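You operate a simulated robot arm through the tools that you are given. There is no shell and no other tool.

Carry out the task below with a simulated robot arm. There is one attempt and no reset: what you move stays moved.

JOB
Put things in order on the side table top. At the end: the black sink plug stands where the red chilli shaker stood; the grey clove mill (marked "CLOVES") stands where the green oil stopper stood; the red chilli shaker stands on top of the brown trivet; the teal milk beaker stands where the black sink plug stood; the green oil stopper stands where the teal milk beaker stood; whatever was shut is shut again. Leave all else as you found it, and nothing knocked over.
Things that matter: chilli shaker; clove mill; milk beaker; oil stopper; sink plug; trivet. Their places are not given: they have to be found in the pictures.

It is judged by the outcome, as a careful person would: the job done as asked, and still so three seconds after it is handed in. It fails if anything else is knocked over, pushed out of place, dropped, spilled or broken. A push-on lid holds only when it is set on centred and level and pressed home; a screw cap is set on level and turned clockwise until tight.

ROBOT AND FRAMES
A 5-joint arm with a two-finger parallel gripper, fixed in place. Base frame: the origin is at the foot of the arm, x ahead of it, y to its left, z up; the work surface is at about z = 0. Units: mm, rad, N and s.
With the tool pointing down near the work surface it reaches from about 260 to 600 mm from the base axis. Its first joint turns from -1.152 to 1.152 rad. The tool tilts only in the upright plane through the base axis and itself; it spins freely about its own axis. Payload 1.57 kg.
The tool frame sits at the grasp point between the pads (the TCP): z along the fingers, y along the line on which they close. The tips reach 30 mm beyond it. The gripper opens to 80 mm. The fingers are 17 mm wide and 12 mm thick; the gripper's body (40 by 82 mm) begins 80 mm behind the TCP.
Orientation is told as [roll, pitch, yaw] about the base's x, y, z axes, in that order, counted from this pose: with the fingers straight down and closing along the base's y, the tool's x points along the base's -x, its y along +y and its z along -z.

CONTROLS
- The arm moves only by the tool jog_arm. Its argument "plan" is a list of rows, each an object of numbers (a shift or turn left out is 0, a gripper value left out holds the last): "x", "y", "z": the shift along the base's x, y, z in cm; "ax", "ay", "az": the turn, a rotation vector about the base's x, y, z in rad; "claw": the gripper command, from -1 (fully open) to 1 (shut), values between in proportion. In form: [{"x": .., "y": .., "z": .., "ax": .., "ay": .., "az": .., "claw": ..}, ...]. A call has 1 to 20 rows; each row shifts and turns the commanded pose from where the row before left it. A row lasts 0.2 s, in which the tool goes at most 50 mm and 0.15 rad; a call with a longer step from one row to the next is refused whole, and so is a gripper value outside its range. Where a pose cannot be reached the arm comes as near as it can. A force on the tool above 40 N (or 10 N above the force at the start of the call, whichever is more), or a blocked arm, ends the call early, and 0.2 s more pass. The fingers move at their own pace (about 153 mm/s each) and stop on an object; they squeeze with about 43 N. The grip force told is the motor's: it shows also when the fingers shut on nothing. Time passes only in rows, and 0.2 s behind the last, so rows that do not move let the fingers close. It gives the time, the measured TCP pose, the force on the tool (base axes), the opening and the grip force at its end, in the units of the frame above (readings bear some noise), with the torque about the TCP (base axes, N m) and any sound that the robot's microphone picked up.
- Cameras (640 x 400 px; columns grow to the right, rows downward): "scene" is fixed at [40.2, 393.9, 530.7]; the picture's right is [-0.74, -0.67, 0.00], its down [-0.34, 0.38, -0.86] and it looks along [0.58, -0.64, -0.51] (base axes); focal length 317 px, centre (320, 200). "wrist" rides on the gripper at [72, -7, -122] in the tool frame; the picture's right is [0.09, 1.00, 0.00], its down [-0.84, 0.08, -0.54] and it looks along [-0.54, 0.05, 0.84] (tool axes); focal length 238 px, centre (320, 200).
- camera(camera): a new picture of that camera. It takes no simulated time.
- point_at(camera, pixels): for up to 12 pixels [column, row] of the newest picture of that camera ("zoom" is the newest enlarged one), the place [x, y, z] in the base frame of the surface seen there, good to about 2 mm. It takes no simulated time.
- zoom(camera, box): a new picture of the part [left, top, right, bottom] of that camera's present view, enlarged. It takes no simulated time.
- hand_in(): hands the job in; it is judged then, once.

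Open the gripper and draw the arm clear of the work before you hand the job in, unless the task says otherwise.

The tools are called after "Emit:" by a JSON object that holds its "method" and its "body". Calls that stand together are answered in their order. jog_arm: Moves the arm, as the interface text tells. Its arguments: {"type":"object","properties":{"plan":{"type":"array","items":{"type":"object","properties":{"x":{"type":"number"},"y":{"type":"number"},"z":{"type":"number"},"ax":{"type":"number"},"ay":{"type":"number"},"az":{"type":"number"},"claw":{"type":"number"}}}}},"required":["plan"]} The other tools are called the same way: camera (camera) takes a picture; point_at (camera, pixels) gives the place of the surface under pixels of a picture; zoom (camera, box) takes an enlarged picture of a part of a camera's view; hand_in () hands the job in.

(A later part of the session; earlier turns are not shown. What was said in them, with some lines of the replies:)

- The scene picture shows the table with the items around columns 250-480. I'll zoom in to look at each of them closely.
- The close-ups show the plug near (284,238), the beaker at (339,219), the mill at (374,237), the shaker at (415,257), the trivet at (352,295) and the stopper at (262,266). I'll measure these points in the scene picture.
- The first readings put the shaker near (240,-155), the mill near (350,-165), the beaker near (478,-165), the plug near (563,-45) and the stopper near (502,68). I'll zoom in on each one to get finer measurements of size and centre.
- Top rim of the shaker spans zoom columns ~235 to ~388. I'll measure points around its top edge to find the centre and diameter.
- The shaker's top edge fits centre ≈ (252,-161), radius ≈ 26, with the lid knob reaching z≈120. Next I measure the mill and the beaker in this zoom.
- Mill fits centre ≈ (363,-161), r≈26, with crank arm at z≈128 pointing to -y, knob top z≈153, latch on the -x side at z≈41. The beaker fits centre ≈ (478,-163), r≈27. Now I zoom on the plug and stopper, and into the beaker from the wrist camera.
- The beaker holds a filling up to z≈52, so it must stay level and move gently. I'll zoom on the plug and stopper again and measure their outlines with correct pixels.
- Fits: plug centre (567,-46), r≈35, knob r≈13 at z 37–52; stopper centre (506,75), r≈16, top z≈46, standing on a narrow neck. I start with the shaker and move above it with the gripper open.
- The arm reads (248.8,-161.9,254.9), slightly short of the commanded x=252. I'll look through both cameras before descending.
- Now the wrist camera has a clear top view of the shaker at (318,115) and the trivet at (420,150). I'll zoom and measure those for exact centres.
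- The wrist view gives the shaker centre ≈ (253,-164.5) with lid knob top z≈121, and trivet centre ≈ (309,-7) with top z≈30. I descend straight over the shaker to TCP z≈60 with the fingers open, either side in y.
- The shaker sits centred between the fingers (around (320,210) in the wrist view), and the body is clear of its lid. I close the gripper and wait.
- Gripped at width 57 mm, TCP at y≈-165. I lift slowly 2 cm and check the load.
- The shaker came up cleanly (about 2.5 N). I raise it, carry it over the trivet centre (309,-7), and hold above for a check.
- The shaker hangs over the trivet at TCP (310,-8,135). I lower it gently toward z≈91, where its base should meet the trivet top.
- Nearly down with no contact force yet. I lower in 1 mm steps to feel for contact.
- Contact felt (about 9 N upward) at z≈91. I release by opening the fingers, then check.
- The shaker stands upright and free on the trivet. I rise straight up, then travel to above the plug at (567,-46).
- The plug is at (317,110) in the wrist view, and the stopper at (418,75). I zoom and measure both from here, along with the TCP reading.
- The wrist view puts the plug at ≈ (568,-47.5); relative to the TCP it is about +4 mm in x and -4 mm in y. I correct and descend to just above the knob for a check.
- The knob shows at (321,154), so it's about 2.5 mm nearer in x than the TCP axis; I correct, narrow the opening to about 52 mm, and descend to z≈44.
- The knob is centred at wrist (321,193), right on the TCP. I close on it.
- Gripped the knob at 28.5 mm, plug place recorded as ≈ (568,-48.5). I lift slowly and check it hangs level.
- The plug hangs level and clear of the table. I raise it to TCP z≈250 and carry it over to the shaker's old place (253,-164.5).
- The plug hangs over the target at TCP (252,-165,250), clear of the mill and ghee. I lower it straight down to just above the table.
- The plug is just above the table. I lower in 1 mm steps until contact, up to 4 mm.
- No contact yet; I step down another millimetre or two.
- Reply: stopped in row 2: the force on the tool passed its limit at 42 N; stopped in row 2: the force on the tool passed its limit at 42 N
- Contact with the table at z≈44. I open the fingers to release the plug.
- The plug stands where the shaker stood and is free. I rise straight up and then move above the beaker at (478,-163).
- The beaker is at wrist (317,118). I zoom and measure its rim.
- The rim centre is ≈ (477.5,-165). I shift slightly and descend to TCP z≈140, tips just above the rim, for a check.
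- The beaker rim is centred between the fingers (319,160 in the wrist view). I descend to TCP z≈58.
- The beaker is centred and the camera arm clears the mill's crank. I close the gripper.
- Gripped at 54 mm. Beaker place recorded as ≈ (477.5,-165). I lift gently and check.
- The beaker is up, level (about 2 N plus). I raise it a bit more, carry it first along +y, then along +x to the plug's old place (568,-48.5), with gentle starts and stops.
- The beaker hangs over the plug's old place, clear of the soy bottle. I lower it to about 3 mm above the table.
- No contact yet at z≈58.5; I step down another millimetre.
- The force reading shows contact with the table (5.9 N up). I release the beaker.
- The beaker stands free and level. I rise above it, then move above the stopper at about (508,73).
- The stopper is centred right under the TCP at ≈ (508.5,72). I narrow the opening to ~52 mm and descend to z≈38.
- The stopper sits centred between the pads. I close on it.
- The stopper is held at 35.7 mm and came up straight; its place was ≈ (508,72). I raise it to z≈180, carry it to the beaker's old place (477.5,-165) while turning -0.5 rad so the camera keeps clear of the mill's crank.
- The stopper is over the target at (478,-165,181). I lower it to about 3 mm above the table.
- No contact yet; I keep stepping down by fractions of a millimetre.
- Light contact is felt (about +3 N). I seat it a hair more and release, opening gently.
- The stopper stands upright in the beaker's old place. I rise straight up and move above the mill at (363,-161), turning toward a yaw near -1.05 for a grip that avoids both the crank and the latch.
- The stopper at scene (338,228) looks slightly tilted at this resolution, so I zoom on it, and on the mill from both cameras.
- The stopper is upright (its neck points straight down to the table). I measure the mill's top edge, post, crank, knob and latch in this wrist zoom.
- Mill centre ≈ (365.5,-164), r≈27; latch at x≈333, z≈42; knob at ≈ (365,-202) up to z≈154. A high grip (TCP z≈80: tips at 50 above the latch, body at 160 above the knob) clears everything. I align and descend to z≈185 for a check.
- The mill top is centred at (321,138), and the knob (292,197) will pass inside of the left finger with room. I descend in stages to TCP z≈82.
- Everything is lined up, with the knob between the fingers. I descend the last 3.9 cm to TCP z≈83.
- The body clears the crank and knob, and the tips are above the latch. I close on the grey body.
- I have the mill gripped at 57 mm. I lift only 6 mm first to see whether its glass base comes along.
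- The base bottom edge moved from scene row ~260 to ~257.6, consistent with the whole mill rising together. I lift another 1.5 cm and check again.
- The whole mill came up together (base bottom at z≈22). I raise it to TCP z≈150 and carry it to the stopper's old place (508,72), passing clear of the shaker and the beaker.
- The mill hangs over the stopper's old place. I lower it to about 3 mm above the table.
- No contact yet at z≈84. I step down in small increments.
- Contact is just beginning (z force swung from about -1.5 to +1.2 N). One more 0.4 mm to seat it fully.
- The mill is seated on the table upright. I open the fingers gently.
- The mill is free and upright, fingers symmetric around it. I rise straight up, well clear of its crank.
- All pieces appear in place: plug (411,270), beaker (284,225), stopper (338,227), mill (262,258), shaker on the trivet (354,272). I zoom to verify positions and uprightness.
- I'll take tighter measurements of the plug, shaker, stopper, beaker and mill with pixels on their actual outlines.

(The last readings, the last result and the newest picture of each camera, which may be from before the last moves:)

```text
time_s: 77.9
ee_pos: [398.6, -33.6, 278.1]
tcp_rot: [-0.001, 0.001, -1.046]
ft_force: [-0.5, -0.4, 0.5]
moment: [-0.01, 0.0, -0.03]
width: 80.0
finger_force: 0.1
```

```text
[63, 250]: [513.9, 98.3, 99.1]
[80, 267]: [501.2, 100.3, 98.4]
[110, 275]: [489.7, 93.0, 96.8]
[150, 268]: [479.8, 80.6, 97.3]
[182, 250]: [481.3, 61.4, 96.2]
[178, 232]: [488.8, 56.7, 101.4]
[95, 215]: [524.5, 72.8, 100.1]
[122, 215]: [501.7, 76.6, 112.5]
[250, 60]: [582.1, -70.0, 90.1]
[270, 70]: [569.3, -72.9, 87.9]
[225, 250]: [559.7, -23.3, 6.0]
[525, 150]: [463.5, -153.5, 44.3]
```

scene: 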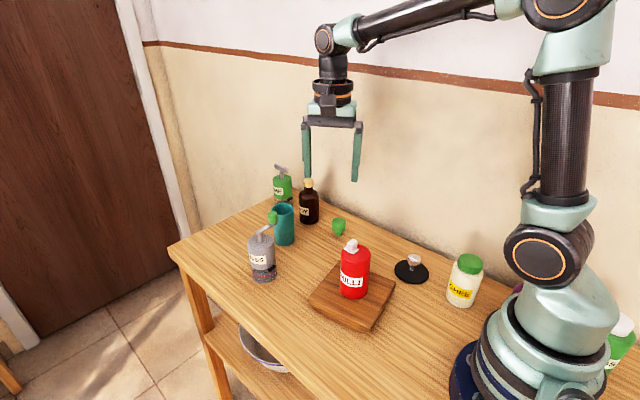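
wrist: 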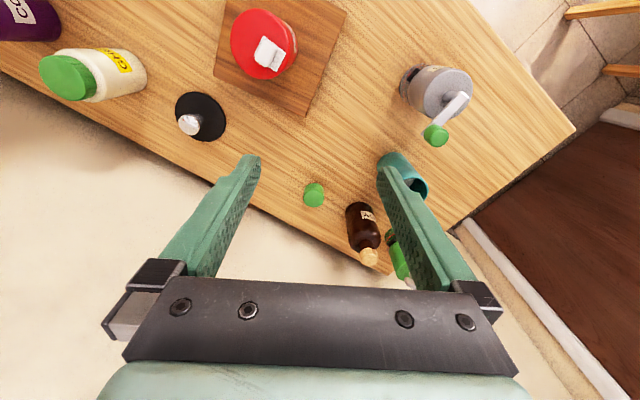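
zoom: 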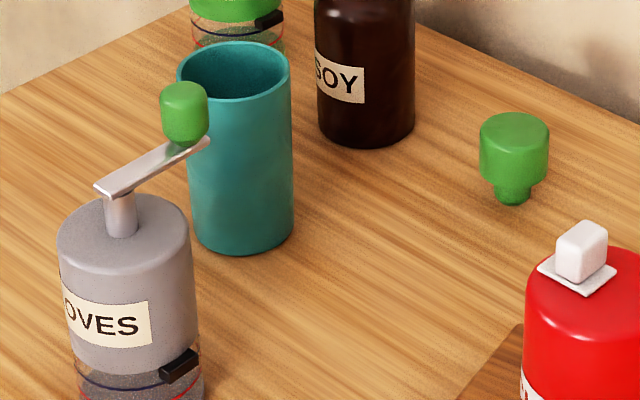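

Measured in the same camera, the plug centre is ≈ (253,-162), the stopper ≈ (477,-163), the mill ≈ (506,76) and the beaker ≈ (567,-47). Each matches its target's original scene reading within about 2 mm. The shaker stands near the trivet centre, and the bottles and jar look untouched. I draw the arm up and clear.

Emit:
{"method": "jog_arm", "body": {"plan": [{"z": 3.0, "claw": -1, "az": 0.1}, {"z": 3.5, "az": 0.15}, {"z": 3.0, "y": -1.0, "az": 0.15}, {"az": 0.15}, {"az": 0.15}, {"az": 0.15}, {"az": 0.15}, {}, {}]}}

Emit:
{"method": "camera", "body": {"camera": "scene"}}

Emit:
{"method": "camera", "body": {"camera": "wrist"}}

```text
time_s: 79.9
ee_pos: [397.6, -44.1, 373.2]
tcp_rot: [0.0, 0.0, -0.044]
ft_force: [-0.8, 0.3, -0.2]
moment: [0.0, 0.01, 0.01]
width: 80.0
finger_force: 0.0
```

```text
taken
```

scene: 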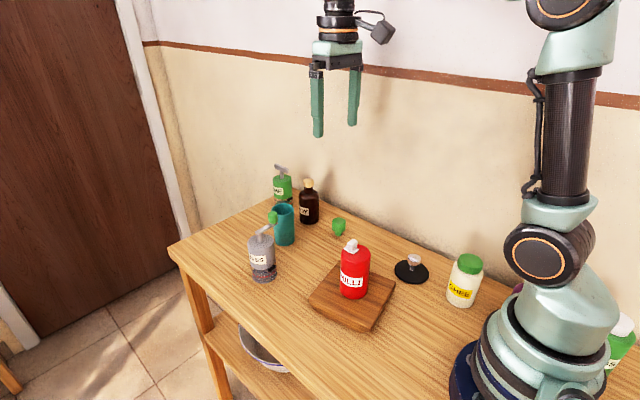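

```text
taken
```

wrist: 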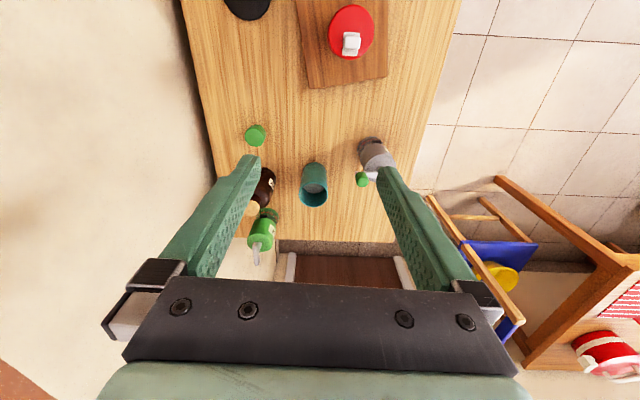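

The final pictures show every item upright in its asked place, the trivet, bottles and jar as they were, and the arm raised clear with the gripper open. I hand the job in.

Emit:
{"method": "hand_in", "body": {}}

```text
The job is handed in.
```

The job is done and handed in; the result of the judging has not come back. In the last pictures all five moved items stood upright in their new places, with the arm raised clear and the gripper open.

| Item | Now stands | Measured centre (x, y in mm) |
|---|---|---|
| Red chilli shaker | on top of the brown trivet, near its middle | about (311, -6) |
| Black sink plug | where the chilli shaker stood | about (253, -162) |
| Teal milk beaker | where the sink plug stood | about (567, -47) |
| Green oil stopper | where the milk beaker stood | about (477, -163) |
| Grey clove mill | where the oil stopper stood | about (506, 76) |

- **Accuracy:** measured with the same fixed camera before and after, the four swapped items are within about 2 mm of where the earlier item stood.
- **Beaker:** it had something in it, filled to about half its height. I carried it level and saw no spill.
- **Lids and latches:** I opened nothing, so nothing needed shutting again. The shaker's slide lid and the mill's latch were not touched.
- **Other items:** the lime and soy bottles and the ghee jar were not touched. The trivet was only pressed lightly when the shaker was set down, and it looks unmoved.
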